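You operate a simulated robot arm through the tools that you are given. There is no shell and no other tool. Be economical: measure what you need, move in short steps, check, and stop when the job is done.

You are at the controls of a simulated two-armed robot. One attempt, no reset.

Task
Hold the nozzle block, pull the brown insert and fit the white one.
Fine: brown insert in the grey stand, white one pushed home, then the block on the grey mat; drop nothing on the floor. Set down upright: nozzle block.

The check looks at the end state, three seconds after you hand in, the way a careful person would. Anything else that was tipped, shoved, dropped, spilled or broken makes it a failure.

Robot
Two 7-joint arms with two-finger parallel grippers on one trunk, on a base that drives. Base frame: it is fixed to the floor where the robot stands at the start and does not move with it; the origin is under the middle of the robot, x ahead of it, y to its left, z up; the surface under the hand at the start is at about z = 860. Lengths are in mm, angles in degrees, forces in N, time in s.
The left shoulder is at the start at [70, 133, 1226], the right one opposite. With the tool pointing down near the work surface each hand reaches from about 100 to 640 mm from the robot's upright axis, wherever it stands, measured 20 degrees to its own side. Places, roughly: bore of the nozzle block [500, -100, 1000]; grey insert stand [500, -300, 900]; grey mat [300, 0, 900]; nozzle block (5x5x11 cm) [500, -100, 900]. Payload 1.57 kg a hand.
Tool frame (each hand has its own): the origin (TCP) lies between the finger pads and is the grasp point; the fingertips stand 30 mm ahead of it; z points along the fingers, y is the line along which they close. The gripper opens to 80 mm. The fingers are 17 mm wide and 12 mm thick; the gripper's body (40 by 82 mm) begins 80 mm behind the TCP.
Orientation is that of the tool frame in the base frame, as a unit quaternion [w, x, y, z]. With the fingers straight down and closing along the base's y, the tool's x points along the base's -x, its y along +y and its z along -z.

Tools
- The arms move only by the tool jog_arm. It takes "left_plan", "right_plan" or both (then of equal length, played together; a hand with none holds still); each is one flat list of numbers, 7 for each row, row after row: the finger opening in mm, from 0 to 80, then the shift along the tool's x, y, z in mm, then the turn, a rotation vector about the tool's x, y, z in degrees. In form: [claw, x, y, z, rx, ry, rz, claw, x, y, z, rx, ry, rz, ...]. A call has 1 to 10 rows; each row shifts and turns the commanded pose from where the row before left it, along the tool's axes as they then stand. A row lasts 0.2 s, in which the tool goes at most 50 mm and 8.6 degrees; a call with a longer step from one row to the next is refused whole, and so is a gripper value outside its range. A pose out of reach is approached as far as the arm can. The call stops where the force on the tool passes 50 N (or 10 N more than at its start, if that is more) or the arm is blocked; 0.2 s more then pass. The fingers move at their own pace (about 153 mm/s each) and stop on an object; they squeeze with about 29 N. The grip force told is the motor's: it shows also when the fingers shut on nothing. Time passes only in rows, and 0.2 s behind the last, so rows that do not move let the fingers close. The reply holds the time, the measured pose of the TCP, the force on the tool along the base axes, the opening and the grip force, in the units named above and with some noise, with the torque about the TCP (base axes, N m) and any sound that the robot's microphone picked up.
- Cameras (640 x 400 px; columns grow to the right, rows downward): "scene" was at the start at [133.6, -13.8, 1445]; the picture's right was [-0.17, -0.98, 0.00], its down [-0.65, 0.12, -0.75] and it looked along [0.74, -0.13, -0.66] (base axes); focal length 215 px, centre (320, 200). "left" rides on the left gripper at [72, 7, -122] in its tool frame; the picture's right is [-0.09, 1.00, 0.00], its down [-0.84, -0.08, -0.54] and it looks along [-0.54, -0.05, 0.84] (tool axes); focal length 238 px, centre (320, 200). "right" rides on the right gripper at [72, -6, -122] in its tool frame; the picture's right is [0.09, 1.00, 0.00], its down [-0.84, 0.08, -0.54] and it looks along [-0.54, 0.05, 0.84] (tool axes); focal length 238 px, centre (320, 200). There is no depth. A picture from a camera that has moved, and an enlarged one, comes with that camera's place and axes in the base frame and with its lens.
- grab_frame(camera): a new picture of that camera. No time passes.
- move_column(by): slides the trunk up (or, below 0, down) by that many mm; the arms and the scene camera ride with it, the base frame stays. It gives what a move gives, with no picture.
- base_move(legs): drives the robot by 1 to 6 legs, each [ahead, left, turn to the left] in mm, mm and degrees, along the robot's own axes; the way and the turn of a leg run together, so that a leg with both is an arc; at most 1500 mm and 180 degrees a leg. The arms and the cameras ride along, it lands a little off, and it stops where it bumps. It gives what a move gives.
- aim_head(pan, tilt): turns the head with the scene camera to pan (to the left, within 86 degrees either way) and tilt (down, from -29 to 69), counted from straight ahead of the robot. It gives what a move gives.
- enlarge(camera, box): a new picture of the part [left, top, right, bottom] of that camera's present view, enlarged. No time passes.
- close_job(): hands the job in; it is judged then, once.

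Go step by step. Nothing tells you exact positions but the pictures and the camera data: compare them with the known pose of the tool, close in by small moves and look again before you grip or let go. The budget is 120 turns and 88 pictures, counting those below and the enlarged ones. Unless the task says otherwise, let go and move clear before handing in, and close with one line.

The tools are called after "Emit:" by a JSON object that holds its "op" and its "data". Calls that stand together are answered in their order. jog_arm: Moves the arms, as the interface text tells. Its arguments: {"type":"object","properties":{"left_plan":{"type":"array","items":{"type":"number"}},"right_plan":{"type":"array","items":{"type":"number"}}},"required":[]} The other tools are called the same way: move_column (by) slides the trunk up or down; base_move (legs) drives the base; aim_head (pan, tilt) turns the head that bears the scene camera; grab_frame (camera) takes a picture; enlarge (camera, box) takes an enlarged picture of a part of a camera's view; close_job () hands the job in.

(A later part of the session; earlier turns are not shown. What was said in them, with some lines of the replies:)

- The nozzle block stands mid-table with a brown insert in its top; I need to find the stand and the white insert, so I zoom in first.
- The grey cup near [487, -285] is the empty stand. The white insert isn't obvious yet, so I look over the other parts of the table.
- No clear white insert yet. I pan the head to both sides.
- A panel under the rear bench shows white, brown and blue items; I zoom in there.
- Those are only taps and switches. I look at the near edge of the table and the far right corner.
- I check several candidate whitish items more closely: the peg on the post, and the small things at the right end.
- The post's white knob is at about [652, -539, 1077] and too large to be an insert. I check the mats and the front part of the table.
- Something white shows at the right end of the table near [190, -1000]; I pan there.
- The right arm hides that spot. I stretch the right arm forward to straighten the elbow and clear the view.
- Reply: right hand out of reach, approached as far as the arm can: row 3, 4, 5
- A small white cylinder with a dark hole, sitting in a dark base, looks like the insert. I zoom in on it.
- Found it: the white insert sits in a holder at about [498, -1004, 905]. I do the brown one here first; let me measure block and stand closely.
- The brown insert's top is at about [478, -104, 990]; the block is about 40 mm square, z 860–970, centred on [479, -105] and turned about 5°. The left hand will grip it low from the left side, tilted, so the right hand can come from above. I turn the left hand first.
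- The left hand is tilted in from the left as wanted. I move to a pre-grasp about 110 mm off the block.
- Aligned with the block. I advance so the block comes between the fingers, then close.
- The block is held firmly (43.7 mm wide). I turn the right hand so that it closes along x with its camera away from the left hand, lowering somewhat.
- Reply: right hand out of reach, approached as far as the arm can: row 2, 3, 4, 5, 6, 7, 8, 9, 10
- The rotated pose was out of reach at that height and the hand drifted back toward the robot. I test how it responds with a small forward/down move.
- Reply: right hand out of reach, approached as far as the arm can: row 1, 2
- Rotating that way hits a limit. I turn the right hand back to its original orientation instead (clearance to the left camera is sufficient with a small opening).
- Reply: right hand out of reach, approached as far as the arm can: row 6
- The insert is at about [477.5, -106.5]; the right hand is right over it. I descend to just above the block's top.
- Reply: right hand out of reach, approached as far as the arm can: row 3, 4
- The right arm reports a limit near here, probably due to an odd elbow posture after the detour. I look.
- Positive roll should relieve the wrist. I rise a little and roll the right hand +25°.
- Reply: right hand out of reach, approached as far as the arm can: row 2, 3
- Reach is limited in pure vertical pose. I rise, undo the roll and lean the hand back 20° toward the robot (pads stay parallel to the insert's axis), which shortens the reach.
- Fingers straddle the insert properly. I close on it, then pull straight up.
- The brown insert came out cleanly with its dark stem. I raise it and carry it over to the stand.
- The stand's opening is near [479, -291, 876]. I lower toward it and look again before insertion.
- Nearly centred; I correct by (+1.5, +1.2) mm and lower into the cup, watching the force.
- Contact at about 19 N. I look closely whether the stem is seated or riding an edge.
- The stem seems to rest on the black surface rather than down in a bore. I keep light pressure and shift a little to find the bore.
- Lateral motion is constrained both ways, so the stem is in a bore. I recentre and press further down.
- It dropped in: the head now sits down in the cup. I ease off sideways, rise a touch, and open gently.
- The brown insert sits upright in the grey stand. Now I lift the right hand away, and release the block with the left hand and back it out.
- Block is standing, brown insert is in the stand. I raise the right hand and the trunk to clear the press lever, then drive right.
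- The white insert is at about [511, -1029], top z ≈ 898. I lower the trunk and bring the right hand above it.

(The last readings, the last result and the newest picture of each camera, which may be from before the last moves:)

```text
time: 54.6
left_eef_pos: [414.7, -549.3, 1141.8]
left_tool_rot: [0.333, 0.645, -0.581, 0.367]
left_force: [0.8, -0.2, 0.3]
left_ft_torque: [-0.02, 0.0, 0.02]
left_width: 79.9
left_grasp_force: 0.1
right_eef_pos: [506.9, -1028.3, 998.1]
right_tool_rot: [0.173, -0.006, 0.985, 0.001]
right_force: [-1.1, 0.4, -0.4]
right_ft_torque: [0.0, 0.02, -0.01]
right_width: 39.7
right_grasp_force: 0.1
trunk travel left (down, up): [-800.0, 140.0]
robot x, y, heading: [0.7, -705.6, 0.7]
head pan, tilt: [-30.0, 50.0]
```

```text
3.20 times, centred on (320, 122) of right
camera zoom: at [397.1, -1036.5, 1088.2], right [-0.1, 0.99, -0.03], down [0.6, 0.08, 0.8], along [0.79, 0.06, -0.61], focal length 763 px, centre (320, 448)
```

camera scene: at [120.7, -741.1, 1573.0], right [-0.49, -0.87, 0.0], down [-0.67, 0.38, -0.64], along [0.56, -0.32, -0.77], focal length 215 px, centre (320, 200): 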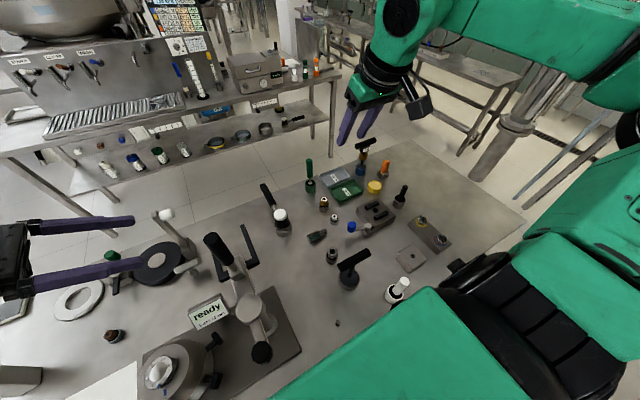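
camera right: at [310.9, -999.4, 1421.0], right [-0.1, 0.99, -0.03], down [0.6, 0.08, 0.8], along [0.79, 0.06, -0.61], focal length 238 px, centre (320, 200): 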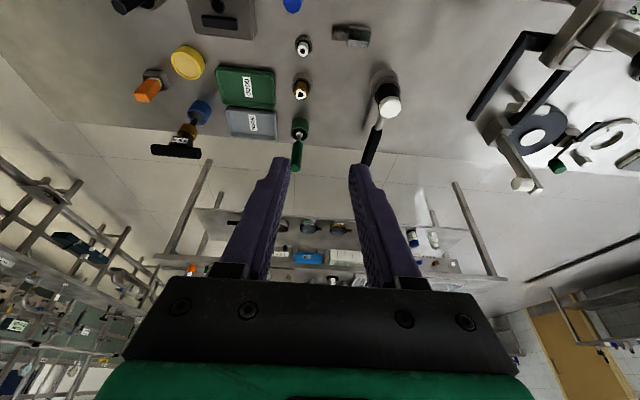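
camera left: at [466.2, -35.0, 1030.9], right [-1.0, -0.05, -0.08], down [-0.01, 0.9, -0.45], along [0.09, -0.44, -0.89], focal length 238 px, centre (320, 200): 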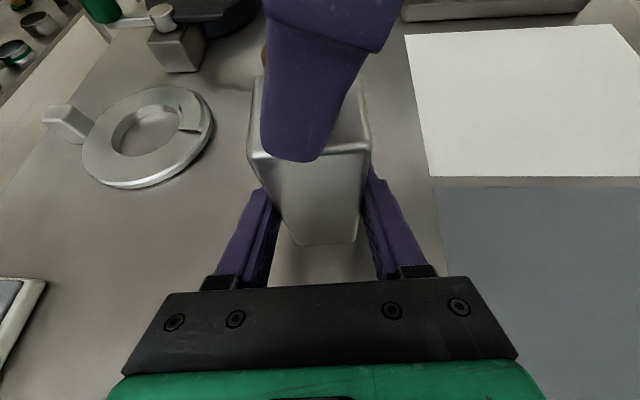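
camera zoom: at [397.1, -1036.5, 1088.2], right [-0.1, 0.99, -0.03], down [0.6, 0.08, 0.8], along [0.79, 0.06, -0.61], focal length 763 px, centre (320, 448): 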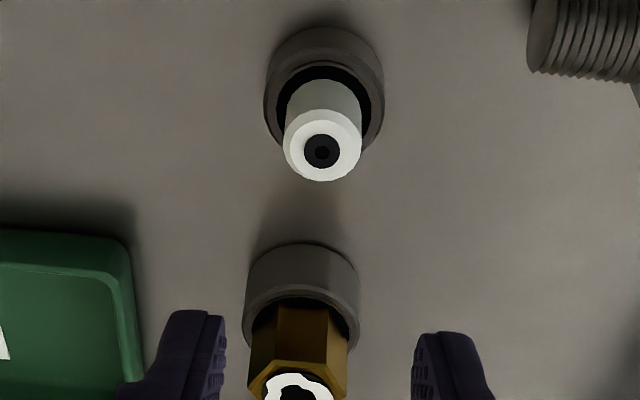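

Emit:
{"op": "jog_arm", "data": {"right_plan": [40, 11.5, -1.7, 29.3, 0, 0, 0, 40, 11.5, 0, 29.3, 0, 0, 0, 40, 0, 0, 0, 0, 0, 0]}}

Emit:
{"op": "enlarge", "data": {"camera": "right", "box": [220, 90, 420, 215]}}

```text
time: 55.4
left_eef_pos: [410.9, -548.8, 1142.2]
left_tool_rot: [0.332, 0.645, -0.581, 0.369]
left_force: [0.6, 0.1, -0.7]
left_ft_torque: [0.0, 0.0, 0.01]
left_width: 80.1
left_grasp_force: 0.1
right_eef_pos: [504.2, -1028.0, 936.1]
right_tool_rot: [0.175, -0.006, 0.985, 0.001]
right_force: [0.6, -1.1, 0.2]
right_ft_torque: [-0.01, -0.03, -0.01]
right_width: 40.0
right_grasp_force: 0.0
trunk travel left (down, up): [-800.0, 140.0]
robot x, y, heading: [4.6, -702.5, 0.7]
head pan, tilt: [-30.0, 50.0]
```

```text
3.20 times, centred on (320, 152) of right
camera zoom: at [393.1, -1036.7, 1026.4], right [-0.1, 0.99, -0.03], down [0.6, 0.08, 0.8], along [0.79, 0.06, -0.6], focal length 763 px, centre (320, 352)
```

zoom: 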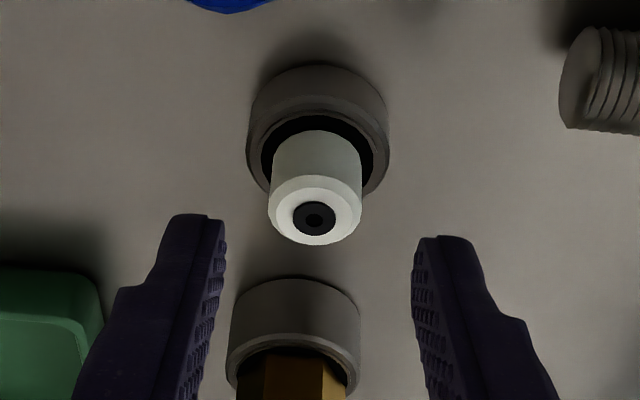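

Emit:
{"op": "jog_arm", "data": {"right_plan": [40, 4.1, -1.2, 11.3, 0, 0, 0, 40, 4.1, 0, 11.3, 0, 0, 0, 40, 0, 0, 0, 0, 0, 0]}}

Emit:
{"op": "enlarge", "data": {"camera": "right", "box": [220, 100, 420, 225]}}

```text
time: 56.2
left_eef_pos: [411.6, -547.7, 1141.4]
left_tool_rot: [0.332, 0.645, -0.581, 0.369]
left_force: [0.0, -0.5, 0.3]
left_ft_torque: [-0.05, 0.0, 0.0]
left_width: 79.8
left_grasp_force: 0.0
right_eef_pos: [502.5, -1030.5, 912.1]
right_tool_rot: [0.173, -0.006, 0.985, 0.002]
right_force: [-1.3, 0.2, 0.9]
right_ft_torque: [0.02, 0.02, 0.0]
right_width: 40.0
right_grasp_force: 0.1
trunk travel left (down, up): [-800.0, 140.0]
robot x, y, heading: [3.6, -707.4, 0.5]
head pan, tilt: [-30.0, 50.0]
```

```text
3.20 times, centred on (320, 162) of right
camera zoom: at [393.3, -1038.7, 1002.1], right [-0.1, 0.99, -0.03], down [0.6, 0.08, 0.8], along [0.79, 0.06, -0.6], focal length 763 px, centre (320, 320)
```

zoom: 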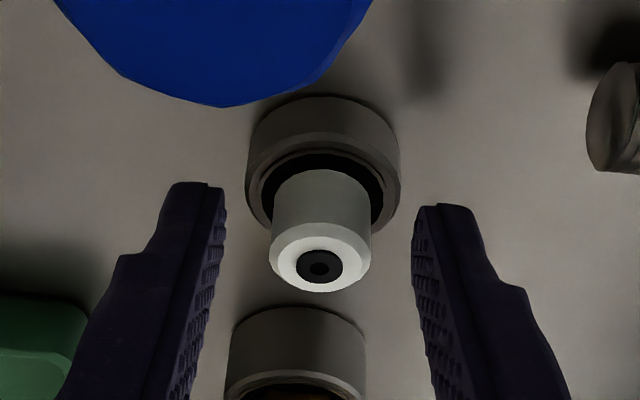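

The view matches the brown grip. I close and lift.

Emit:
{"op": "jog_arm", "data": {"right_plan": [15, 0, 0, 0, 0, 0, 0, 10, 0, 0, 0, 0, 0, 0, 10, 0, 0, 0, 0, 0, 0]}}

Emit:
{"op": "jog_arm", "data": {"right_plan": [10, -3.4, 0, -9.4, 0, 0, 0, 10, -3.4, 0, -9.4, 0, 0, 0, 10, -6.8, 0, -18.8, 0, 0, 0]}}

Emit:
{"op": "enlarge", "data": {"camera": "right", "box": [220, 100, 420, 225]}}

```text
time: 57.0
left_eef_pos: [413.0, -548.8, 1142.1]
left_tool_rot: [0.332, 0.646, -0.58, 0.37]
left_force: [0.4, 1.0, -0.6]
left_ft_torque: [0.01, 0.01, 0.03]
left_width: 79.9
left_grasp_force: 0.1
right_eef_pos: [503.0, -1031.0, 911.5]
right_tool_rot: [0.174, -0.006, 0.985, 0.001]
right_force: [0.5, 1.8, -0.1]
right_ft_torque: [0.04, 0.0, 0.04]
right_width: 20.6
right_grasp_force: 28.8
trunk travel left (down, up): [-800.0, 140.0]
robot x, y, heading: [4.9, -707.2, 0.6]
head pan, tilt: [-30.0, 50.0]
```

```text
time: 57.8
left_eef_pos: [412.6, -547.4, 1142.4]
left_tool_rot: [0.333, 0.645, -0.581, 0.369]
left_force: [-0.2, -1.2, 0.1]
left_ft_torque: [0.01, -0.01, 0.03]
left_width: 79.9
left_grasp_force: 0.0
right_eef_pos: [501.7, -1030.6, 952.6]
right_tool_rot: [0.173, -0.006, 0.985, 0.001]
right_force: [0.4, 0.1, -0.3]
right_ft_torque: [-0.02, 0.01, 0.01]
right_width: 20.4
right_grasp_force: 29.2
trunk travel left (down, up): [-800.0, 140.0]
robot x, y, heading: [6.1, -706.2, 0.3]
head pan, tilt: [-30.0, 50.0]
```

```text
3.20 times, centred on (320, 162) of right
camera zoom: at [393.0, -1038.7, 1042.3], right [-0.1, 0.99, -0.03], down [0.6, 0.09, 0.8], along [0.79, 0.06, -0.61], focal length 763 px, centre (320, 320)
```

zoom: 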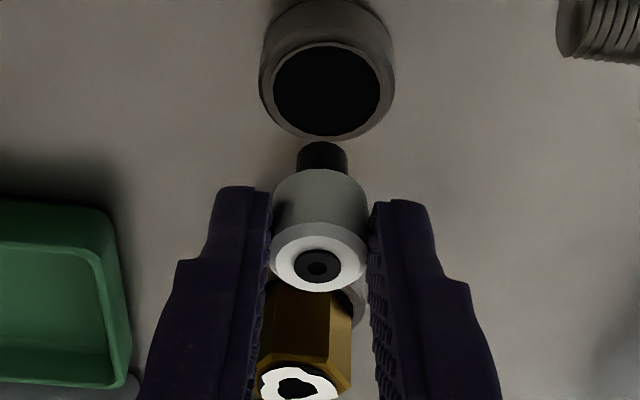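

White insert in hand. I raise, lift the trunk, and drive back to the start place.

Emit:
{"op": "jog_arm", "data": {"right_plan": [10, -15.4, 0, -42.3, 0, 0, 0, 10, -15.4, 0, -42.3, 0, 0, 0, 10, -15.4, 0, -42.3, 0, 0, 0, 10, -14, 0, -38, 0, 0, 0, 10, 18, 0, -38, 0, 0, 0, 10, 18, 0, -38, 0, 0, 0]}}

Emit:
{"op": "move_column", "data": {"by": 140}}

Emit:
{"op": "base_move", "data": {"legs": [[0, 706, -0.4]]}}

Emit:
{"op": "move_column", "data": {"by": -140}}

Emit:
{"op": "aim_head", "data": {"pan": -15, "tilt": 50}}

Emit:
{"op": "enlarge", "data": {"camera": "scene", "box": [260, 140, 460, 265]}}

```text
time: 59.2
left_eef_pos: [409.3, -548.7, 1142.9]
left_tool_rot: [0.332, 0.644, -0.582, 0.368]
left_force: [-0.7, 0.2, -0.3]
left_ft_torque: [-0.01, -0.03, 0.01]
left_width: 80.3
left_grasp_force: 0.0
right_eef_pos: [443.3, -1032.0, 1188.4]
right_tool_rot: [0.173, -0.006, 0.985, 0.003]
right_force: [0.0, 0.0, -0.1]
right_ft_torque: [0.0, -0.01, -0.03]
right_width: 20.2
right_grasp_force: 29.1
trunk travel left (down, up): [-800.0, 140.0]
robot x, y, heading: [2.1, -705.5, 0.7]
head pan, tilt: [-30.0, 50.0]
```

```text
time: 60.9
left_eef_pos: [412.3, -548.2, 1280.5]
left_tool_rot: [0.332, 0.645, -0.581, 0.369]
left_force: [0.2, -0.2, -0.4]
left_ft_torque: [-0.01, -0.03, -0.01]
left_width: 80.1
left_grasp_force: 0.0
right_eef_pos: [444.3, -1030.8, 1327.0]
right_tool_rot: [0.174, -0.006, 0.985, 0.002]
right_force: [0.3, -0.6, -0.1]
right_ft_torque: [-0.01, -0.01, -0.03]
right_width: 20.2
right_grasp_force: 28.3
trunk travel left (down, up): [-940.0, 0.0]
robot x, y, heading: [1.6, -705.3, 0.5]
head pan, tilt: [-30.0, 50.0]
```

```text
time: 64.7
left_eef_pos: [410.2, 151.4, 1282.3]
left_tool_rot: [0.333, 0.644, -0.583, 0.368]
left_force: [-0.1, -0.9, 0.1]
left_ft_torque: [0.0, 0.01, -0.01]
left_width: 79.9
left_grasp_force: 0.1
right_eef_pos: [440.3, -333.9, 1325.9]
right_tool_rot: [0.173, -0.003, 0.985, 0.001]
right_force: [-0.9, 0.6, -0.4]
right_ft_torque: [0.0, 0.06, -0.01]
right_width: 20.4
right_grasp_force: 28.9
trunk travel left (down, up): [-940.0, 0.0]
robot x, y, heading: [0.8, -5.1, 0.1]
head pan, tilt: [-30.0, 50.0]
```

```text
time: 66.4
left_eef_pos: [409.8, 151.3, 1142.3]
left_tool_rot: [0.333, 0.643, -0.584, 0.367]
left_force: [0.3, 0.8, -0.2]
left_ft_torque: [0.0, 0.0, 0.02]
left_width: 80.1
left_grasp_force: 0.1
right_eef_pos: [440.2, -332.6, 1187.9]
right_tool_rot: [0.174, -0.003, 0.985, 0.001]
right_force: [-0.7, -0.5, -0.7]
right_ft_torque: [0.01, -0.03, -0.03]
right_width: 20.5
right_grasp_force: 29.0
trunk travel left (down, up): [-800.0, 140.0]
robot x, y, heading: [1.3, -5.5, 0.0]
head pan, tilt: [-30.0, 50.0]
```

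```text
time: 67.2
left_eef_pos: [409.4, 152.4, 1143.6]
left_tool_rot: [0.334, 0.643, -0.583, 0.367]
left_force: [-0.4, 0.8, 0.3]
left_ft_torque: [0.04, -0.04, 0.04]
left_width: 80.0
left_grasp_force: 0.0
right_eef_pos: [439.1, -332.1, 1186.9]
right_tool_rot: [0.173, -0.003, 0.985, 0.002]
right_force: [0.3, 0.3, 0.1]
right_ft_torque: [0.02, 0.05, -0.01]
right_width: 20.1
right_grasp_force: 29.2
trunk travel left (down, up): [-800.0, 140.0]
robot x, y, heading: [1.9, -2.0, 0.0]
head pan, tilt: [-15.0, 50.0]
```

```text
3.20 times, centred on (360, 202) of scene
camera zoom: at [124.6, -20.6, 1433.0], right [-0.26, -0.97, 0.0], down [-0.74, 0.2, -0.64], along [0.62, -0.17, -0.77], focal length 689 px, centre (192, 192)
```

zoom: 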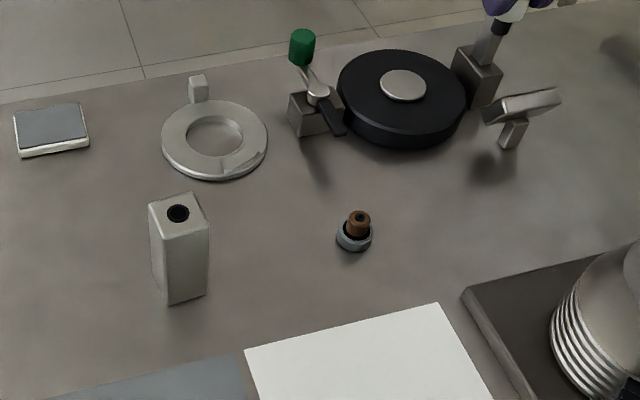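

Block empty and upright, brown one fine in the stand. I bring the left hand back to the block along the earlier path.

Emit:
{"op": "jog_arm", "data": {"left_plan": [80, -11.9, -7.2, 38.9, 0, 0, 0, 80, -11.9, -7.2, 38.9, 0, 0, 0, 80, -11.9, -7.2, 38.9, 0, 0, 0, 80, -11.9, -7.2, 38.9, 0, 0, 0, 80, -11.9, -7.2, 38.9, 0, 0, 0, 80, -11.9, -7.2, 38.9, 0, 0, 0]}}

Emit:
{"op": "jog_arm", "data": {"left_plan": [80, 0, 0, 36, 0, 0, 0, 80, 0, 0, 36, 0, 0, 0, 80, 0, 0, 36, 0, 0, 0]}}

Emit:
{"op": "grab_frame", "data": {"camera": "left"}}

```text
time: 68.6
left_eef_pos: [469.3, -8.4, 961.6]
left_tool_rot: [0.333, 0.644, -0.584, 0.367]
left_force: [0.1, -0.2, -0.2]
left_ft_torque: [0.0, 0.02, 0.0]
left_width: 79.8
left_grasp_force: 0.0
right_eef_pos: [440.7, -333.4, 1186.3]
right_tool_rot: [0.173, -0.002, 0.985, 0.002]
right_force: [0.0, 0.6, 0.1]
right_ft_torque: [-0.02, 0.01, -0.02]
right_width: 20.7
right_grasp_force: 29.3
trunk travel left (down, up): [-800.0, 140.0]
robot x, y, heading: [-0.7, -3.4, 0.1]
head pan, tilt: [-15.0, 50.0]
```

```text
time: 69.4
left_eef_pos: [478.4, -101.9, 907.0]
left_tool_rot: [0.333, 0.643, -0.584, 0.367]
left_force: [-0.1, 0.1, -0.1]
left_ft_torque: [0.02, -0.01, -0.04]
left_width: 79.8
left_grasp_force: 0.1
right_eef_pos: [440.5, -333.2, 1187.0]
right_tool_rot: [0.174, -0.003, 0.985, 0.001]
right_force: [0.6, 0.2, -0.1]
right_ft_torque: [0.02, -0.01, -0.01]
right_width: 20.2
right_grasp_force: 29.1
trunk travel left (down, up): [-800.0, 140.0]
robot x, y, heading: [-4.2, 1.0, 0.0]
head pan, tilt: [-15.0, 50.0]
```

```text
14 pictures are left
camera left: at [464.9, -34.6, 1030.5], right [-1.0, -0.05, -0.08], down [-0.01, 0.9, -0.44], along [0.09, -0.44, -0.89], focal length 238 px, centre (320, 200)
```

left: 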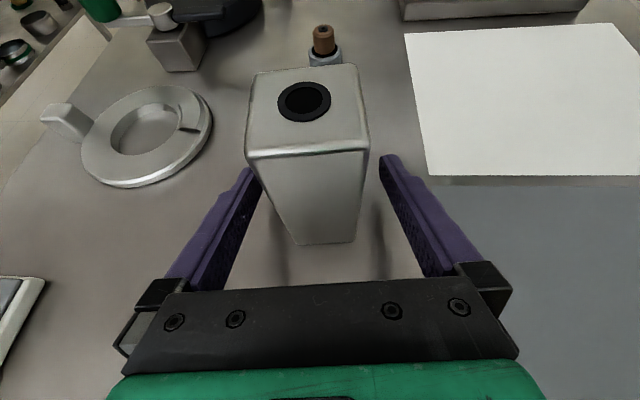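

Emit:
{"op": "jog_arm", "data": {"left_plan": [36, 0, 0, 0, 0, 0, 0, 20, 0, 0, 0, 0, 0, 0, 20, 0, 0, 0, 0, 0, 0]}}

Emit:
{"op": "jog_arm", "data": {"right_plan": [10, 1.45, 38, 19.3, 0, 0, 0, 10, 1.45, 38, 19.3, 0, 0, 0, 10, 1.45, 38, 19.3, 0, 0, 0, 10, 1.45, 38, 19.3, 0, 0, 0, 10, 1.45, 38, 19.3, 0, 0, 0, 10, 1.45, 38, 19.3, 0, 0, 0]}}

Emit:
{"op": "enlarge", "data": {"camera": "right", "box": [220, 80, 420, 205]}}

```text
time: 70.2
left_eef_pos: [477.8, -101.2, 906.5]
left_tool_rot: [0.333, 0.643, -0.583, 0.368]
left_force: [-1.2, 0.6, 0.1]
left_ft_torque: [0.01, -0.05, -0.01]
left_width: 43.8
left_grasp_force: 28.9
right_eef_pos: [439.3, -331.5, 1187.8]
right_tool_rot: [0.174, -0.004, 0.985, 0.001]
right_force: [-0.5, 0.3, -0.2]
right_ft_torque: [-0.01, -0.01, 0.01]
right_width: 20.1
right_grasp_force: 29.0
trunk travel left (down, up): [-800.0, 140.0]
robot x, y, heading: [-0.1, 0.3, 0.3]
head pan, tilt: [-15.0, 50.0]
```

```text
time: 71.6
left_eef_pos: [478.3, -98.9, 907.1]
left_tool_rot: [0.334, 0.643, -0.583, 0.367]
left_force: [1.0, 1.0, 1.0]
left_ft_torque: [0.06, -0.08, 0.03]
left_width: 43.6
left_grasp_force: 29.1
right_eef_pos: [472.2, -103.3, 1073.4]
right_tool_rot: [0.173, -0.003, 0.985, 0.001]
right_force: [-0.2, 0.9, -0.6]
right_ft_torque: [0.01, 0.02, -0.03]
right_width: 20.4
right_grasp_force: 29.2
trunk travel left (down, up): [-800.0, 140.0]
robot x, y, heading: [2.0, -4.1, 0.4]
head pan, tilt: [-15.0, 50.0]
```

```text
3.20 times, centred on (320, 142) of right
camera zoom: at [362.2, -109.7, 1163.6], right [-0.09, 1.0, -0.03], down [0.6, 0.08, 0.8], along [0.79, 0.06, -0.61], focal length 763 px, centre (320, 384)
```

zoom: 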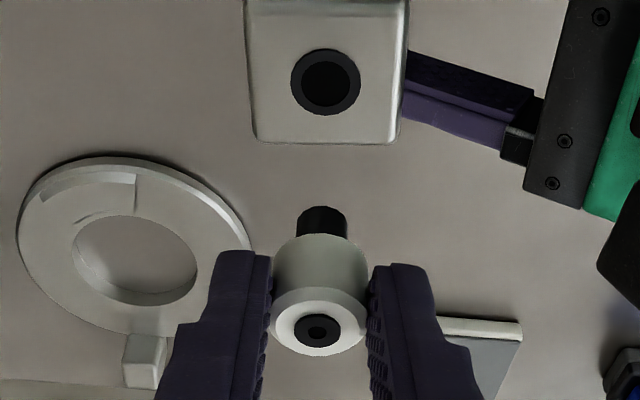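

Well aligned: bore and insert axes agree within about half a millimetre. I lower to just above the bore and check.

Emit:
{"op": "jog_arm", "data": {"right_plan": [10, 8.7, 0, 24, 0, 0, 0, 10, 8.7, 0, 24, 0, 0, 0, 10, 0, 0, 0, 0, 0, 0]}}

Emit:
{"op": "enlarge", "data": {"camera": "right", "box": [240, 90, 400, 190]}}

Emit:
{"op": "enlarge", "data": {"camera": "left", "box": [230, 0, 390, 100]}}

```text
time: 72.4
left_eef_pos: [478.7, -100.5, 906.8]
left_tool_rot: [0.333, 0.644, -0.583, 0.368]
left_force: [0.1, 0.2, 0.0]
left_ft_torque: [0.0, -0.04, -0.02]
left_width: 43.7
left_grasp_force: 29.2
right_eef_pos: [470.2, -103.2, 1023.3]
right_tool_rot: [0.174, -0.003, 0.985, 0.001]
right_force: [0.9, -0.5, -1.3]
right_ft_torque: [-0.01, 0.01, 0.02]
right_width: 20.1
right_grasp_force: 28.6
trunk travel left (down, up): [-800.0, 140.0]
robot x, y, heading: [-0.6, -3.1, 0.2]
head pan, tilt: [-15.0, 50.0]
```

```text
4.00 times, centred on (320, 140) of right
camera zoom: at [360.5, -111.2, 1114.0], right [-0.09, 1.0, -0.03], down [0.6, 0.08, 0.8], along [0.79, 0.06, -0.61], focal length 953 px, centre (320, 440)
```

zoom: 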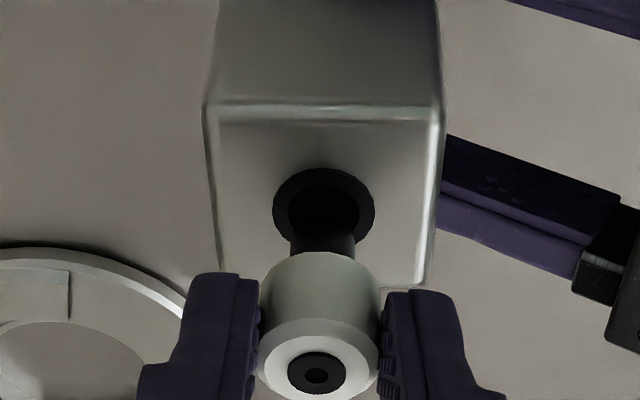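

```text
4.00 times, centred on (310, 50) of left
camera zoom: at [464.8, -33.6, 1030.6], right [-1.0, -0.05, -0.08], down [-0.01, 0.9, -0.45], along [0.09, -0.44, -0.89], focal length 953 px, centre (360, 800)
```

zoom: 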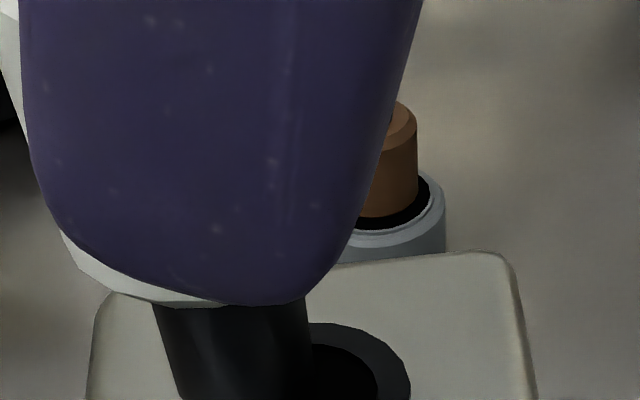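

The y alignment is good, but the left camera shows the stem about 4.5 mm too far in +x. I correct that and check again.

Emit:
{"op": "jog_arm", "data": {"right_plan": [10, 4.2, 0, -1.5, 0, 0, 0, 10, 0, 0, 0, 0, 0, 0]}}

Emit:
{"op": "enlarge", "data": {"camera": "left", "box": [230, 30, 390, 130]}}

```text
time: 73.0
left_eef_pos: [477.2, -100.1, 907.4]
left_tool_rot: [0.333, 0.643, -0.584, 0.367]
left_force: [-1.2, 2.1, 0.2]
left_ft_torque: [-0.13, -0.11, 0.01]
left_width: 43.7
left_grasp_force: 28.8
right_eef_pos: [465.7, -104.4, 1023.4]
right_tool_rot: [0.174, -0.004, 0.985, 0.002]
right_force: [1.2, -1.9, -0.6]
right_ft_torque: [-0.12, -0.03, -0.03]
right_width: 20.4
right_grasp_force: 29.2
trunk travel left (down, up): [-800.0, 140.0]
robot x, y, heading: [5.0, -0.1, -0.0]
head pan, tilt: [-15.0, 50.0]
```

```text
4.00 times, centred on (310, 80) of left
camera zoom: at [465.0, -33.5, 1030.6], right [-1.0, -0.05, -0.08], down [-0.01, 0.9, -0.45], along [0.09, -0.44, -0.89], focal length 953 px, centre (360, 680)
```

zoom: 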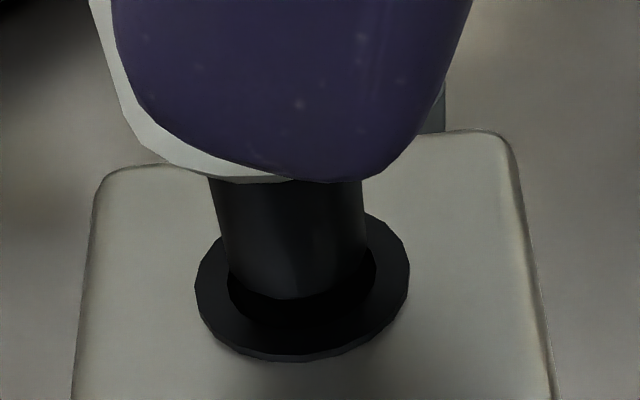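

The stem is now right over the bore and just entering. I press down in steps.

Emit:
{"op": "jog_arm", "data": {"right_plan": [10, 1.7, 0, 4.7, 0, 0, 0, 10, 1.7, 0, 4.7, 0, 0, 0, 10, 0, 0, 0, 0, 0, 0]}}

Emit:
{"op": "enlarge", "data": {"camera": "left", "box": [230, 30, 390, 130]}}

```text
time: 73.8
left_eef_pos: [476.8, -100.3, 906.8]
left_tool_rot: [0.334, 0.643, -0.583, 0.368]
left_force: [-1.4, 2.3, -0.3]
left_ft_torque: [-0.16, -0.11, -0.02]
left_width: 43.7
left_grasp_force: 28.6
right_eef_pos: [466.0, -103.3, 1013.6]
right_tool_rot: [0.175, -0.003, 0.985, 0.001]
right_force: [1.8, -2.9, -2.4]
right_ft_torque: [-0.19, -0.11, -0.02]
right_width: 20.3
right_grasp_force: 28.7
trunk travel left (down, up): [-800.0, 140.0]
robot x, y, heading: [-3.3, -2.5, -0.0]
head pan, tilt: [-15.0, 50.0]
```

```text
4.00 times, centred on (310, 80) of left
camera zoom: at [464.9, -33.5, 1030.6], right [-1.0, -0.05, -0.08], down [-0.01, 0.9, -0.45], along [0.09, -0.44, -0.89], focal length 953 px, centre (360, 680)
```

zoom: 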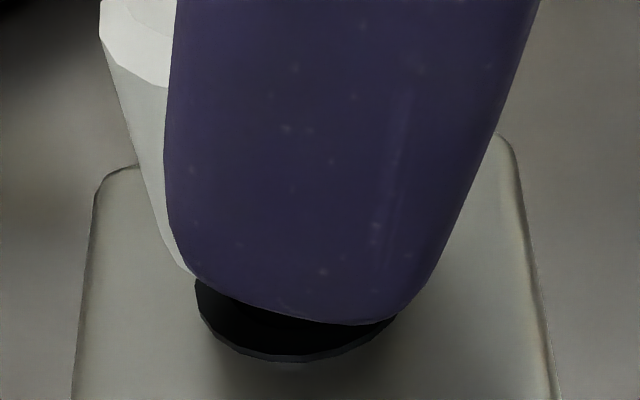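

Emit:
{"op": "jog_arm", "data": {"right_plan": [10, 1.7, 0, 4.7, 0, 0, 0, 10, 1.7, 0, 4.7, 0, 0, 0, 10, 1.7, 0, 4.7, 0, 0, 0, 10, 0, 0, 0, 0, 0, 0]}}

Emit:
{"op": "enlarge", "data": {"camera": "right", "box": [240, 100, 400, 200]}}

```text
time: 74.8
left_eef_pos: [477.1, -100.0, 907.5]
left_tool_rot: [0.332, 0.644, -0.583, 0.367]
left_force: [6.8, 4.3, -9.3]
left_ft_torque: [-0.56, -0.16, 0.1]
left_width: 43.8
left_grasp_force: 28.7
right_eef_pos: [465.3, -103.6, 1001.1]
right_tool_rot: [0.175, -0.003, 0.985, 0.001]
right_force: [-1.0, -7.8, 26.7]
right_ft_torque: [-0.45, -0.01, -0.1]
right_width: 20.3
right_grasp_force: 28.6
trunk travel left (down, up): [-800.0, 140.0]
robot x, y, heading: [-1.0, 0.2, 0.0]
head pan, tilt: [-15.0, 50.0]
```

```text
4.00 times, centred on (320, 150) of right
camera zoom: at [355.3, -110.9, 1090.5], right [-0.09, 1.0, -0.03], down [0.6, 0.08, 0.8], along [0.8, 0.06, -0.6], focal length 953 px, centre (320, 400)
```

zoom: 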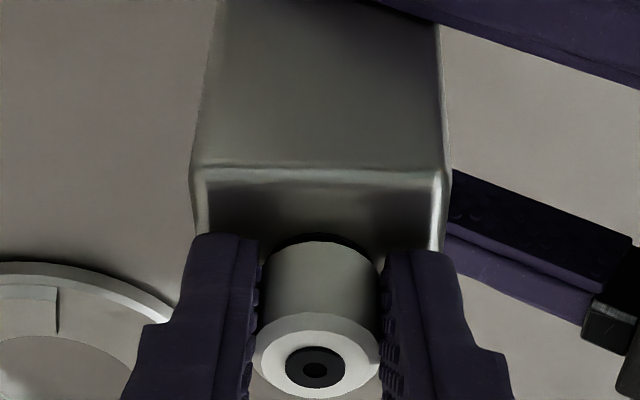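

Contact at 27 N; it may be the fingertips touching the block. I release, rise, and inspect how deep it sits.

Emit:
{"op": "jog_arm", "data": {"right_plan": [10, -1, 0.8, -2.8, 0, 0, 0, 24, 0, 0, 0, 0, 0, 0, 36, 0, 0, 0, 0, 0, 0, 36, -6.8, 0, -18.8, 0, 0, 0, 36, -10.3, 0, -28.2, 0, 0, 0]}}

Emit:
{"op": "enlarge", "data": {"camera": "left", "box": [230, 0, 390, 130]}}

```text
time: 76.0
left_eef_pos: [476.5, -102.1, 908.2]
left_tool_rot: [0.334, 0.643, -0.583, 0.368]
left_force: [0.2, -0.7, -1.1]
left_ft_torque: [0.01, 0.02, -0.01]
left_width: 43.7
left_grasp_force: 28.8
right_eef_pos: [463.6, -103.4, 1052.5]
right_tool_rot: [0.174, -0.004, 0.985, 0.0]
right_force: [0.1, 0.6, -0.3]
right_ft_torque: [0.0, 0.0, 0.0]
right_width: 36.0
right_grasp_force: 0.0
trunk travel left (down, up): [-800.0, 140.0]
robot x, y, heading: [3.2, -4.3, 0.2]
head pan, tilt: [-15.0, 50.0]
```

```text
3.08 times, centred on (310, 65) of left
camera zoom: at [464.2, -33.5, 1031.1], right [-1.0, -0.05, -0.08], down [-0.01, 0.89, -0.45], along [0.09, -0.44, -0.89], focal length 733 px, centre (351, 615)
```

zoom: 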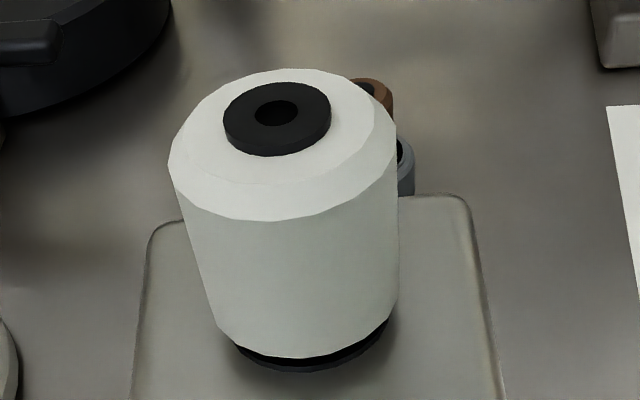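

It sits nearly as deep as the brown one did; to be sure it is home, I press on its top with closed fingertips.

Emit:
{"op": "jog_arm", "data": {"right_plan": [0, -9.4, 0, 3.4, 0, 0, 0, 0, 0, 0, 0, 0, 0, 0, 0, 8.2, 0, 22.6, 0, 0, 0, 0, 1.4, 0, 3.8, 0, 0, 0, 0, 1, 0, 2.8, 0, 0, 0, 0, 0, 0, 0, 0, 0, 0]}}

```text
time: 77.4
left_eef_pos: [478.0, -100.3, 906.6]
left_tool_rot: [0.333, 0.644, -0.583, 0.368]
left_force: [7.0, -1.2, -5.0]
left_ft_torque: [-0.14, 0.28, 0.03]
left_width: 43.8
left_grasp_force: 29.1
right_eef_pos: [476.2, -102.4, 1022.4]
right_tool_rot: [0.176, -0.003, 0.984, 0.002]
right_force: [-3.1, -0.5, 17.1]
right_ft_torque: [-0.06, 0.04, -0.01]
right_width: 0.2
right_grasp_force: 21.2
trunk travel left (down, up): [-800.0, 140.0]
robot x, y, heading: [-3.6, 2.6, 0.2]
head pan, tilt: [-15.0, 50.0]
```

Emit:
{"op": "jog_arm", "data": {"right_plan": [0, 0.35, 0, 0.95, 0, 0, 0, 0, 0.35, 0, 0.95, 0, 0, 0, 0, 0.35, 0, 0.95, 0, 0, 0, 0, 0, 0, 0, 0, 0, 0]}}

Emit:
{"op": "jog_arm", "data": {"right_plan": [0, -3, 0, -9, 0, 0, 0, 0, -14, 0, -38, 0, 0, 0, 0, -14, 0, -38, 0, 0, 0, 0, 0, -45, 0, 0, 0, 0, 0, 0, -45, 0, 0, 0, 0, 0, 0, -45, 0, 0, 0, 0]}}

Emit:
{"op": "enlarge", "data": {"camera": "left", "box": [230, 0, 390, 130]}}

```text
time: 78.6
left_eef_pos: [477.3, -100.5, 908.0]
left_tool_rot: [0.331, 0.644, -0.583, 0.369]
left_force: [0.9, 0.0, 3.1]
left_ft_torque: [0.07, 0.46, 0.06]
left_width: 43.9
left_grasp_force: 28.7
right_eef_pos: [474.4, -101.8, 1022.1]
right_tool_rot: [0.178, -0.003, 0.984, 0.003]
right_force: [-3.4, -2.8, 10.4]
right_ft_torque: [-0.07, 0.05, 0.02]
right_width: 0.1
right_grasp_force: 21.5
trunk travel left (down, up): [-800.0, 140.0]
robot x, y, heading: [-2.3, 1.3, 0.1]
head pan, tilt: [-15.0, 50.0]
stopped in row 4 (right hand): the force on the tool passed its limit at 50 N (the readings are from after the stop); the commanded pose is now the measured one
```

```text
time: 80.0
left_eef_pos: [477.2, -99.9, 907.5]
left_tool_rot: [0.331, 0.644, -0.583, 0.368]
left_force: [0.1, 2.2, 8.3]
left_ft_torque: [0.23, 0.19, 0.0]
left_width: 43.7
left_grasp_force: 29.0
right_eef_pos: [474.8, -238.1, 1109.3]
right_tool_rot: [0.177, -0.004, 0.984, 0.003]
right_force: [0.0, -0.4, 0.6]
right_ft_torque: [-0.02, -0.01, 0.0]
right_width: 0.0
right_grasp_force: 21.6
trunk travel left (down, up): [-800.0, 140.0]
robot x, y, heading: [-0.3, -1.1, 0.2]
head pan, tilt: [-15.0, 50.0]
```

```text
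3.08 times, centred on (310, 65) of left
camera zoom: at [464.1, -32.9, 1031.2], right [-1.0, -0.05, -0.08], down [-0.01, 0.9, -0.44], along [0.1, -0.44, -0.89], focal length 733 px, centre (351, 615)
```

zoom: 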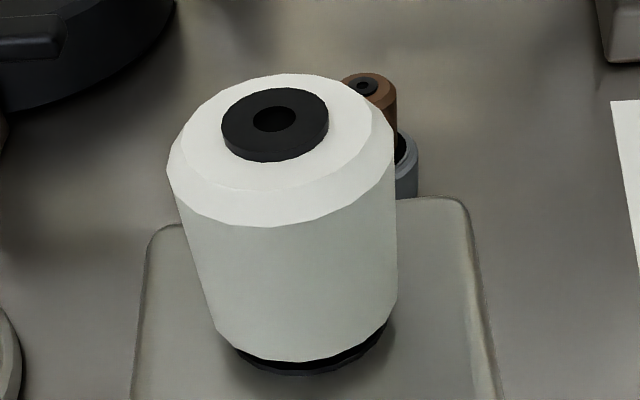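

The white insert is home after a 50 N press. Now the left hand lifts the block and carries it to the grey mat.

Emit:
{"op": "jog_arm", "data": {"left_plan": [20, 8.6, 0, -5.1, 0, 0, 0, 20, 17.2, 0, -10.15, 0, 0, 0, 20, 17.2, 0, -10.15, 0, 0, 0]}}

Emit:
{"op": "jog_arm", "data": {"left_plan": [20, -5.6, 33.7, -9.6, 0, 0, 0, 20, -5.6, 33.7, -9.6, 0, 0, 0, 20, -5.6, 33.7, -9.6, 0, 0, 0, 20, -5.6, 33.7, -9.6, 0, 0, 0, 20, -5.6, 33.7, -9.6, 0, 0, 0]}}

Emit:
{"op": "aim_head", "data": {"pan": -10, "tilt": 62}}

Emit:
{"op": "grab_frame", "data": {"camera": "scene"}}

```text
time: 80.8
left_eef_pos: [478.5, -99.4, 955.6]
left_tool_rot: [0.332, 0.645, -0.583, 0.366]
left_force: [0.3, -0.1, -2.0]
left_ft_torque: [0.03, 0.01, -0.02]
left_width: 43.5
left_grasp_force: 29.2
right_eef_pos: [477.2, -238.1, 1109.6]
right_tool_rot: [0.176, -0.003, 0.984, 0.002]
right_force: [-0.1, 0.2, -0.2]
right_ft_torque: [-0.01, -0.02, -0.01]
right_width: 0.0
right_grasp_force: 20.6
trunk travel left (down, up): [-800.0, 140.0]
robot x, y, heading: [-2.3, 1.1, 0.0]
head pan, tilt: [-15.0, 50.0]
```

```text
time: 82.0
left_eef_pos: [305.6, -61.4, 956.4]
left_tool_rot: [0.333, 0.644, -0.583, 0.368]
left_force: [-0.4, -0.2, -3.2]
left_ft_torque: [0.01, 0.0, 0.03]
left_width: 43.8
left_grasp_force: 29.3
right_eef_pos: [475.8, -236.9, 1109.8]
right_tool_rot: [0.177, -0.003, 0.984, 0.003]
right_force: [-0.5, -0.2, 0.2]
right_ft_torque: [0.03, -0.01, 0.0]
right_width: 0.0
right_grasp_force: 21.5
trunk travel left (down, up): [-800.0, 140.0]
robot x, y, heading: [1.2, -0.6, 0.3]
head pan, tilt: [-15.0, 50.0]
```

```text
time: 82.7
left_eef_pos: [305.8, -61.5, 955.3]
left_tool_rot: [0.332, 0.644, -0.583, 0.367]
left_force: [-0.5, -0.5, -2.4]
left_ft_torque: [-0.01, -0.01, -0.01]
left_width: 43.6
left_grasp_force: 29.0
right_eef_pos: [477.6, -237.4, 1110.1]
right_tool_rot: [0.177, -0.002, 0.984, 0.003]
right_force: [-0.2, -0.1, -0.4]
right_ft_torque: [-0.01, 0.0, 0.02]
right_width: 0.0
right_grasp_force: 21.0
trunk travel left (down, up): [-800.0, 140.0]
robot x, y, heading: [0.6, -1.3, 0.3]
head pan, tilt: [-10.0, 62.0]
```

```text
5 pictures are left
camera scene: at [114.3, -12.0, 1418.2], right [-0.17, -0.99, 0.0], down [-0.87, 0.15, -0.47], along [0.46, -0.08, -0.88], focal length 215 px, centre (320, 200)
```

scene: 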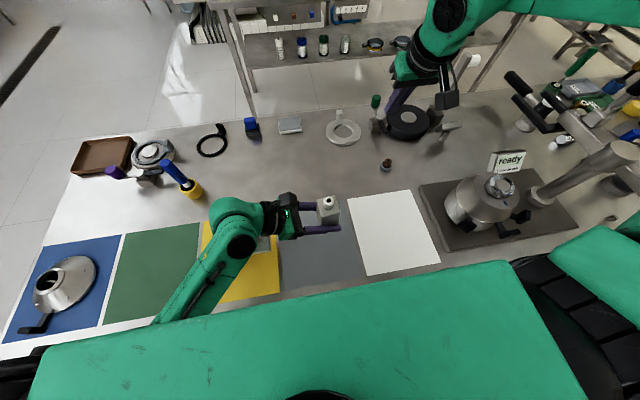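

The block is over the grey mat. The plate on the yellow mat is close under the wrist, so I shift a bit away from it (staying on the mat), then lower.

Emit:
{"op": "jog_arm", "data": {"left_plan": [20, 13.5, -37.1, 23, 0, 0, 0, 20, -17.2, 0, 10.15, 0, 0, 0, 20, -12.9, 0, 7.6, 0, 0, 0, 20, 0, 0, 0, 0, 0, 0]}}

Emit:
{"op": "enlarge", "data": {"camera": "scene", "box": [180, 160, 380, 285]}}

```text
time: 83.7
left_eef_pos: [346.7, -84.2, 921.8]
left_tool_rot: [0.332, 0.645, -0.583, 0.366]
left_force: [0.0, -0.6, -2.6]
left_ft_torque: [0.03, 0.0, -0.03]
left_width: 43.8
left_grasp_force: 29.0
right_eef_pos: [478.4, -236.9, 1108.6]
right_tool_rot: [0.175, -0.004, 0.985, 0.004]
right_force: [-0.5, 0.2, 0.6]
right_ft_torque: [-0.05, 0.01, -0.02]
right_width: 0.0
right_grasp_force: 21.6
trunk travel left (down, up): [-800.0, 140.0]
robot x, y, heading: [-2.0, 1.3, 0.4]
head pan, tilt: [-10.0, 62.0]
```

```text
3.20 times, centred on (280, 222) of scene
camera zoom: at [115.1, -12.6, 1418.1], right [-0.17, -0.99, 0.0], down [-0.87, 0.15, -0.47], along [0.46, -0.08, -0.88], focal length 689 px, centre (448, 128)
```

zoom: 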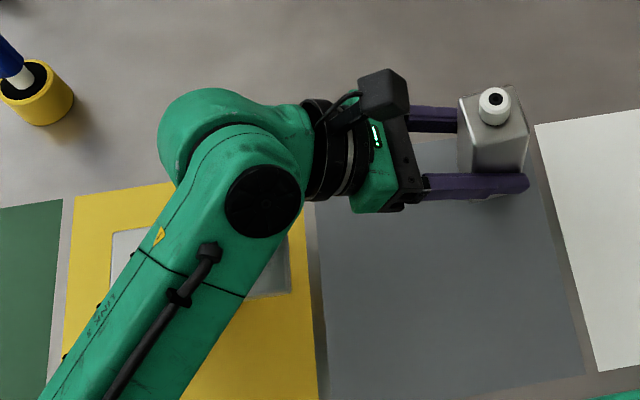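

My estimate puts the plate's top on the yellow mat at about z 950, too close under the wrist. I lift, and swing the hand about the vertical (block stays upright) so the wrist moves away from the plate.

Emit:
{"op": "jog_arm", "data": {"left_plan": [20, 25.9, 0, -15.2, 0, 0, 0, 20, -6.03, 0, 0, 0, 0, 0, 20, 6.03, 0, 0, 0, 0, 0, 20, 0, 0, 0, -6.03, 0, 3.55, 20, 0, 0, 0, -6.03, 0, 3.55, 20, 0, 0, 0, -6.03, 0, 3.55, 20, 0, 0, 0, -6.03, 0, 3.55, 20, 0, 0, 0, -6.03, 0, 3.55]}}

Emit:
{"op": "enlarge", "data": {"camera": "scene", "box": [140, 150, 400, 310]}}

```text
time: 85.5
left_eef_pos: [346.0, -83.6, 952.6]
left_tool_rot: [-0.428, -0.439, 0.75, -0.248]
left_force: [0.2, -0.3, -2.7]
left_ft_torque: [-0.01, -0.03, 0.01]
left_width: 43.8
left_grasp_force: 28.9
right_eef_pos: [478.3, -238.1, 1108.1]
right_tool_rot: [0.176, -0.003, 0.984, 0.003]
right_force: [-0.2, 0.1, -0.3]
right_ft_torque: [0.05, 0.0, 0.0]
right_width: 0.0
right_grasp_force: 21.4
trunk travel left (down, up): [-800.0, 140.0]
robot x, y, heading: [1.1, -7.9, -0.0]
head pan, tilt: [-10.0, 62.0]
```

```text
2.46 times, centred on (270, 230) of scene
camera zoom: at [115.1, -12.4, 1418.0], right [-0.17, -0.99, 0.0], down [-0.87, 0.15, -0.47], along [0.46, -0.08, -0.88], focal length 530 px, centre (443, 126)
```

zoom: 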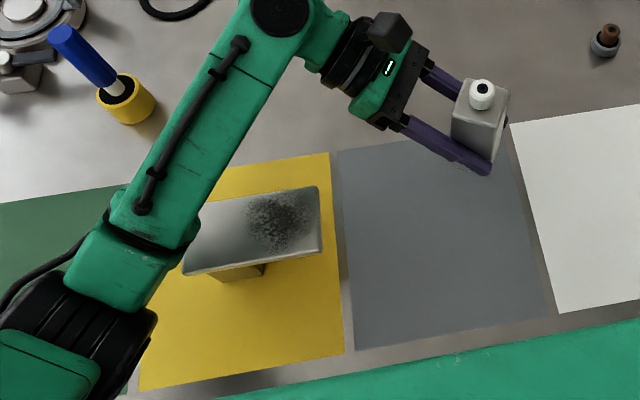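

Now the wrist is well clear of the plate. I shift slightly inward on the mat and lower.

Emit:
{"op": "jog_arm", "data": {"left_plan": [20, 0.5, 22.3, 1, 0, 0, 0, 20, -16.4, 0, 9.65, 0, 0, 0, 20, -16.4, 0, 9.65, 0, 0, 0, 20, -1.3, 0, 0.76, 0, 0, 0, 20, -1.3, 0, 0.76, 0, 0, 0, 20, 0, 0, 0, 0, 0, 0]}}

```text
time: 86.9
left_eef_pos: [325.5, -74.4, 909.8]
left_tool_rot: [-0.428, -0.439, 0.749, -0.25]
left_force: [-0.1, -0.3, -1.9]
left_ft_torque: [0.02, -0.01, 0.01]
left_width: 43.9
left_grasp_force: 28.8
right_eef_pos: [476.4, -237.0, 1108.6]
right_tool_rot: [0.176, -0.004, 0.984, 0.003]
right_force: [-0.1, -0.2, -0.9]
right_ft_torque: [0.0, 0.03, 0.01]
right_width: 0.0
right_grasp_force: 21.5
trunk travel left (down, up): [-800.0, 140.0]
robot x, y, heading: [-4.8, -2.8, 0.4]
head pan, tilt: [-10.0, 62.0]
```

Emit:
{"op": "jog_arm", "data": {"left_plan": [20, -0.86, 0, 0.5, 0, 0, 0, 20, -0.86, 0, 0.5, 0, 0, 0, 20, 0, 0, 0, 0, 0, 0]}}

```text
time: 87.7
left_eef_pos: [324.8, -75.5, 908.3]
left_tool_rot: [-0.427, -0.44, 0.749, -0.25]
left_force: [-0.2, 0.5, -2.4]
left_ft_torque: [0.01, -0.04, -0.01]
left_width: 44.1
left_grasp_force: 28.6
right_eef_pos: [477.1, -236.9, 1109.8]
right_tool_rot: [0.177, -0.004, 0.984, 0.002]
right_force: [-0.5, -0.7, 0.8]
right_ft_torque: [0.0, 0.0, 0.0]
right_width: 0.0
right_grasp_force: 21.6
trunk travel left (down, up): [-800.0, 140.0]
robot x, y, heading: [1.8, -1.4, 0.3]
head pan, tilt: [-10.0, 62.0]
```

Still hanging free (−2.4 N weight); I go down in further 1 mm steps.

Emit:
{"op": "jog_arm", "data": {"left_plan": [20, -0.86, 0, 0.5, 0, 0, 0, 20, -0.86, 0, 0.5, 0, 0, 0, 20, 0, 0, 0, 0, 0, 0]}}

```text
time: 88.5
left_eef_pos: [325.3, -74.8, 908.5]
left_tool_rot: [-0.427, -0.439, 0.749, -0.252]
left_force: [3.5, 2.4, 16.1]
left_ft_torque: [0.47, -0.05, -0.07]
left_width: 44.0
left_grasp_force: 29.1
right_eef_pos: [476.5, -236.5, 1109.6]
right_tool_rot: [0.176, -0.003, 0.984, 0.002]
right_force: [0.0, 0.3, -0.6]
right_ft_torque: [0.01, -0.01, -0.02]
right_width: 0.1
right_grasp_force: 20.9
trunk travel left (down, up): [-800.0, 140.0]
robot x, y, heading: [2.2, 2.4, 0.3]
head pan, tilt: [-10.0, 62.0]
```

The block touches down. I ease the pressure, open and back out straight.

Emit:
{"op": "jog_arm", "data": {"left_plan": [20, 0.6, 0, -0.35, 0, 0, 0, 46, 0, 0, 0, 0, 0, 0, 60, 0, 0, 0, 0, 0, 0, 80, 0, 0, 0, 0, 0, 0, 80, 0, 0, 0, 0, 0, 0]}}

Emit:
{"op": "enlarge", "data": {"camera": "scene", "box": [240, 150, 400, 250]}}

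```text
time: 89.7
left_eef_pos: [325.5, -73.8, 907.0]
left_tool_rot: [-0.427, -0.439, 0.75, -0.25]
left_force: [1.2, 0.2, -0.2]
left_ft_torque: [0.01, 0.02, -0.01]
left_width: 80.0
left_grasp_force: 0.0
right_eef_pos: [476.7, -236.7, 1109.9]
right_tool_rot: [0.176, -0.003, 0.984, 0.002]
right_force: [-0.1, 0.0, -0.3]
right_ft_torque: [-0.02, -0.01, 0.01]
right_width: 0.0
right_grasp_force: 21.4
trunk travel left (down, up): [-800.0, 140.0]
robot x, y, heading: [1.1, -5.6, 0.1]
head pan, tilt: [-10.0, 62.0]
```

```text
4.00 times, centred on (320, 200) of scene
camera zoom: at [113.7, -11.9, 1418.2], right [-0.17, -0.99, 0.0], down [-0.87, 0.15, -0.47], along [0.46, -0.08, -0.88], focal length 861 px, centre (320, 200)
```

zoom: 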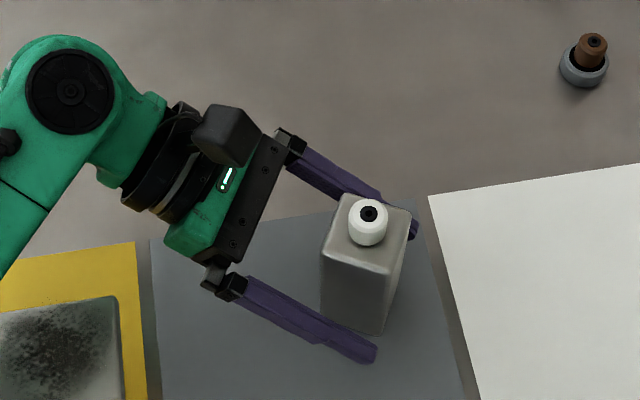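

The block stands on the grey mat with the white insert in. I withdraw the left hand.

Emit:
{"op": "jog_arm", "data": {"left_plan": [80, 0, 0, -20, 0, 0, 0, 80, 0, 0, -35, 0, 0, 0, 80, 0, 0, -40, 0, 0, 0, 80, 0, 0, -40, 0, 0, 0, 80, 17, 0, -40, 0, 0, 0]}}

Emit:
{"op": "grab_frame", "data": {"camera": "scene"}}

```text
time: 90.9
left_eef_pos: [393.8, 50.2, 1011.3]
left_tool_rot: [-0.428, -0.439, 0.749, -0.25]
left_force: [0.5, 0.8, -0.4]
left_ft_torque: [0.03, -0.01, 0.01]
left_width: 80.2
left_grasp_force: 0.0
right_eef_pos: [477.2, -236.3, 1109.5]
right_tool_rot: [0.176, -0.002, 0.984, 0.002]
right_force: [0.0, 0.0, 0.4]
right_ft_torque: [-0.01, -0.01, -0.01]
right_width: 0.1
right_grasp_force: 21.5
trunk travel left (down, up): [-800.0, 140.0]
robot x, y, heading: [-0.1, -0.3, 0.2]
head pan, tilt: [-10.0, 62.0]
```

```text
1 pictures are left
camera scene: at [113.7, -11.3, 1418.2], right [-0.17, -0.99, 0.0], down [-0.87, 0.15, -0.47], along [0.46, -0.08, -0.88], focal length 215 px, centre (320, 200)
```

scene: 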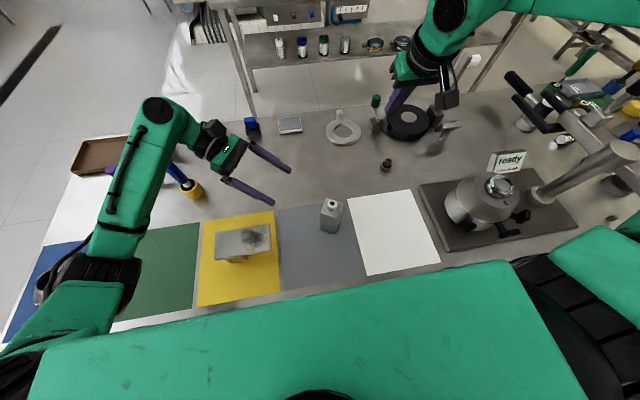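

The block stands upright on the grey mat with the white insert home. The brown insert is in the grey stand and both hands are clear.

Emit:
{"op": "close_job", "data": {}}

```text
The job is handed in.
```

The job is handed in: the brown insert is in the grey stand, and the nozzle block stands upright on the grey mat with the white insert pushed home. I saw nothing dropped or knocked over.
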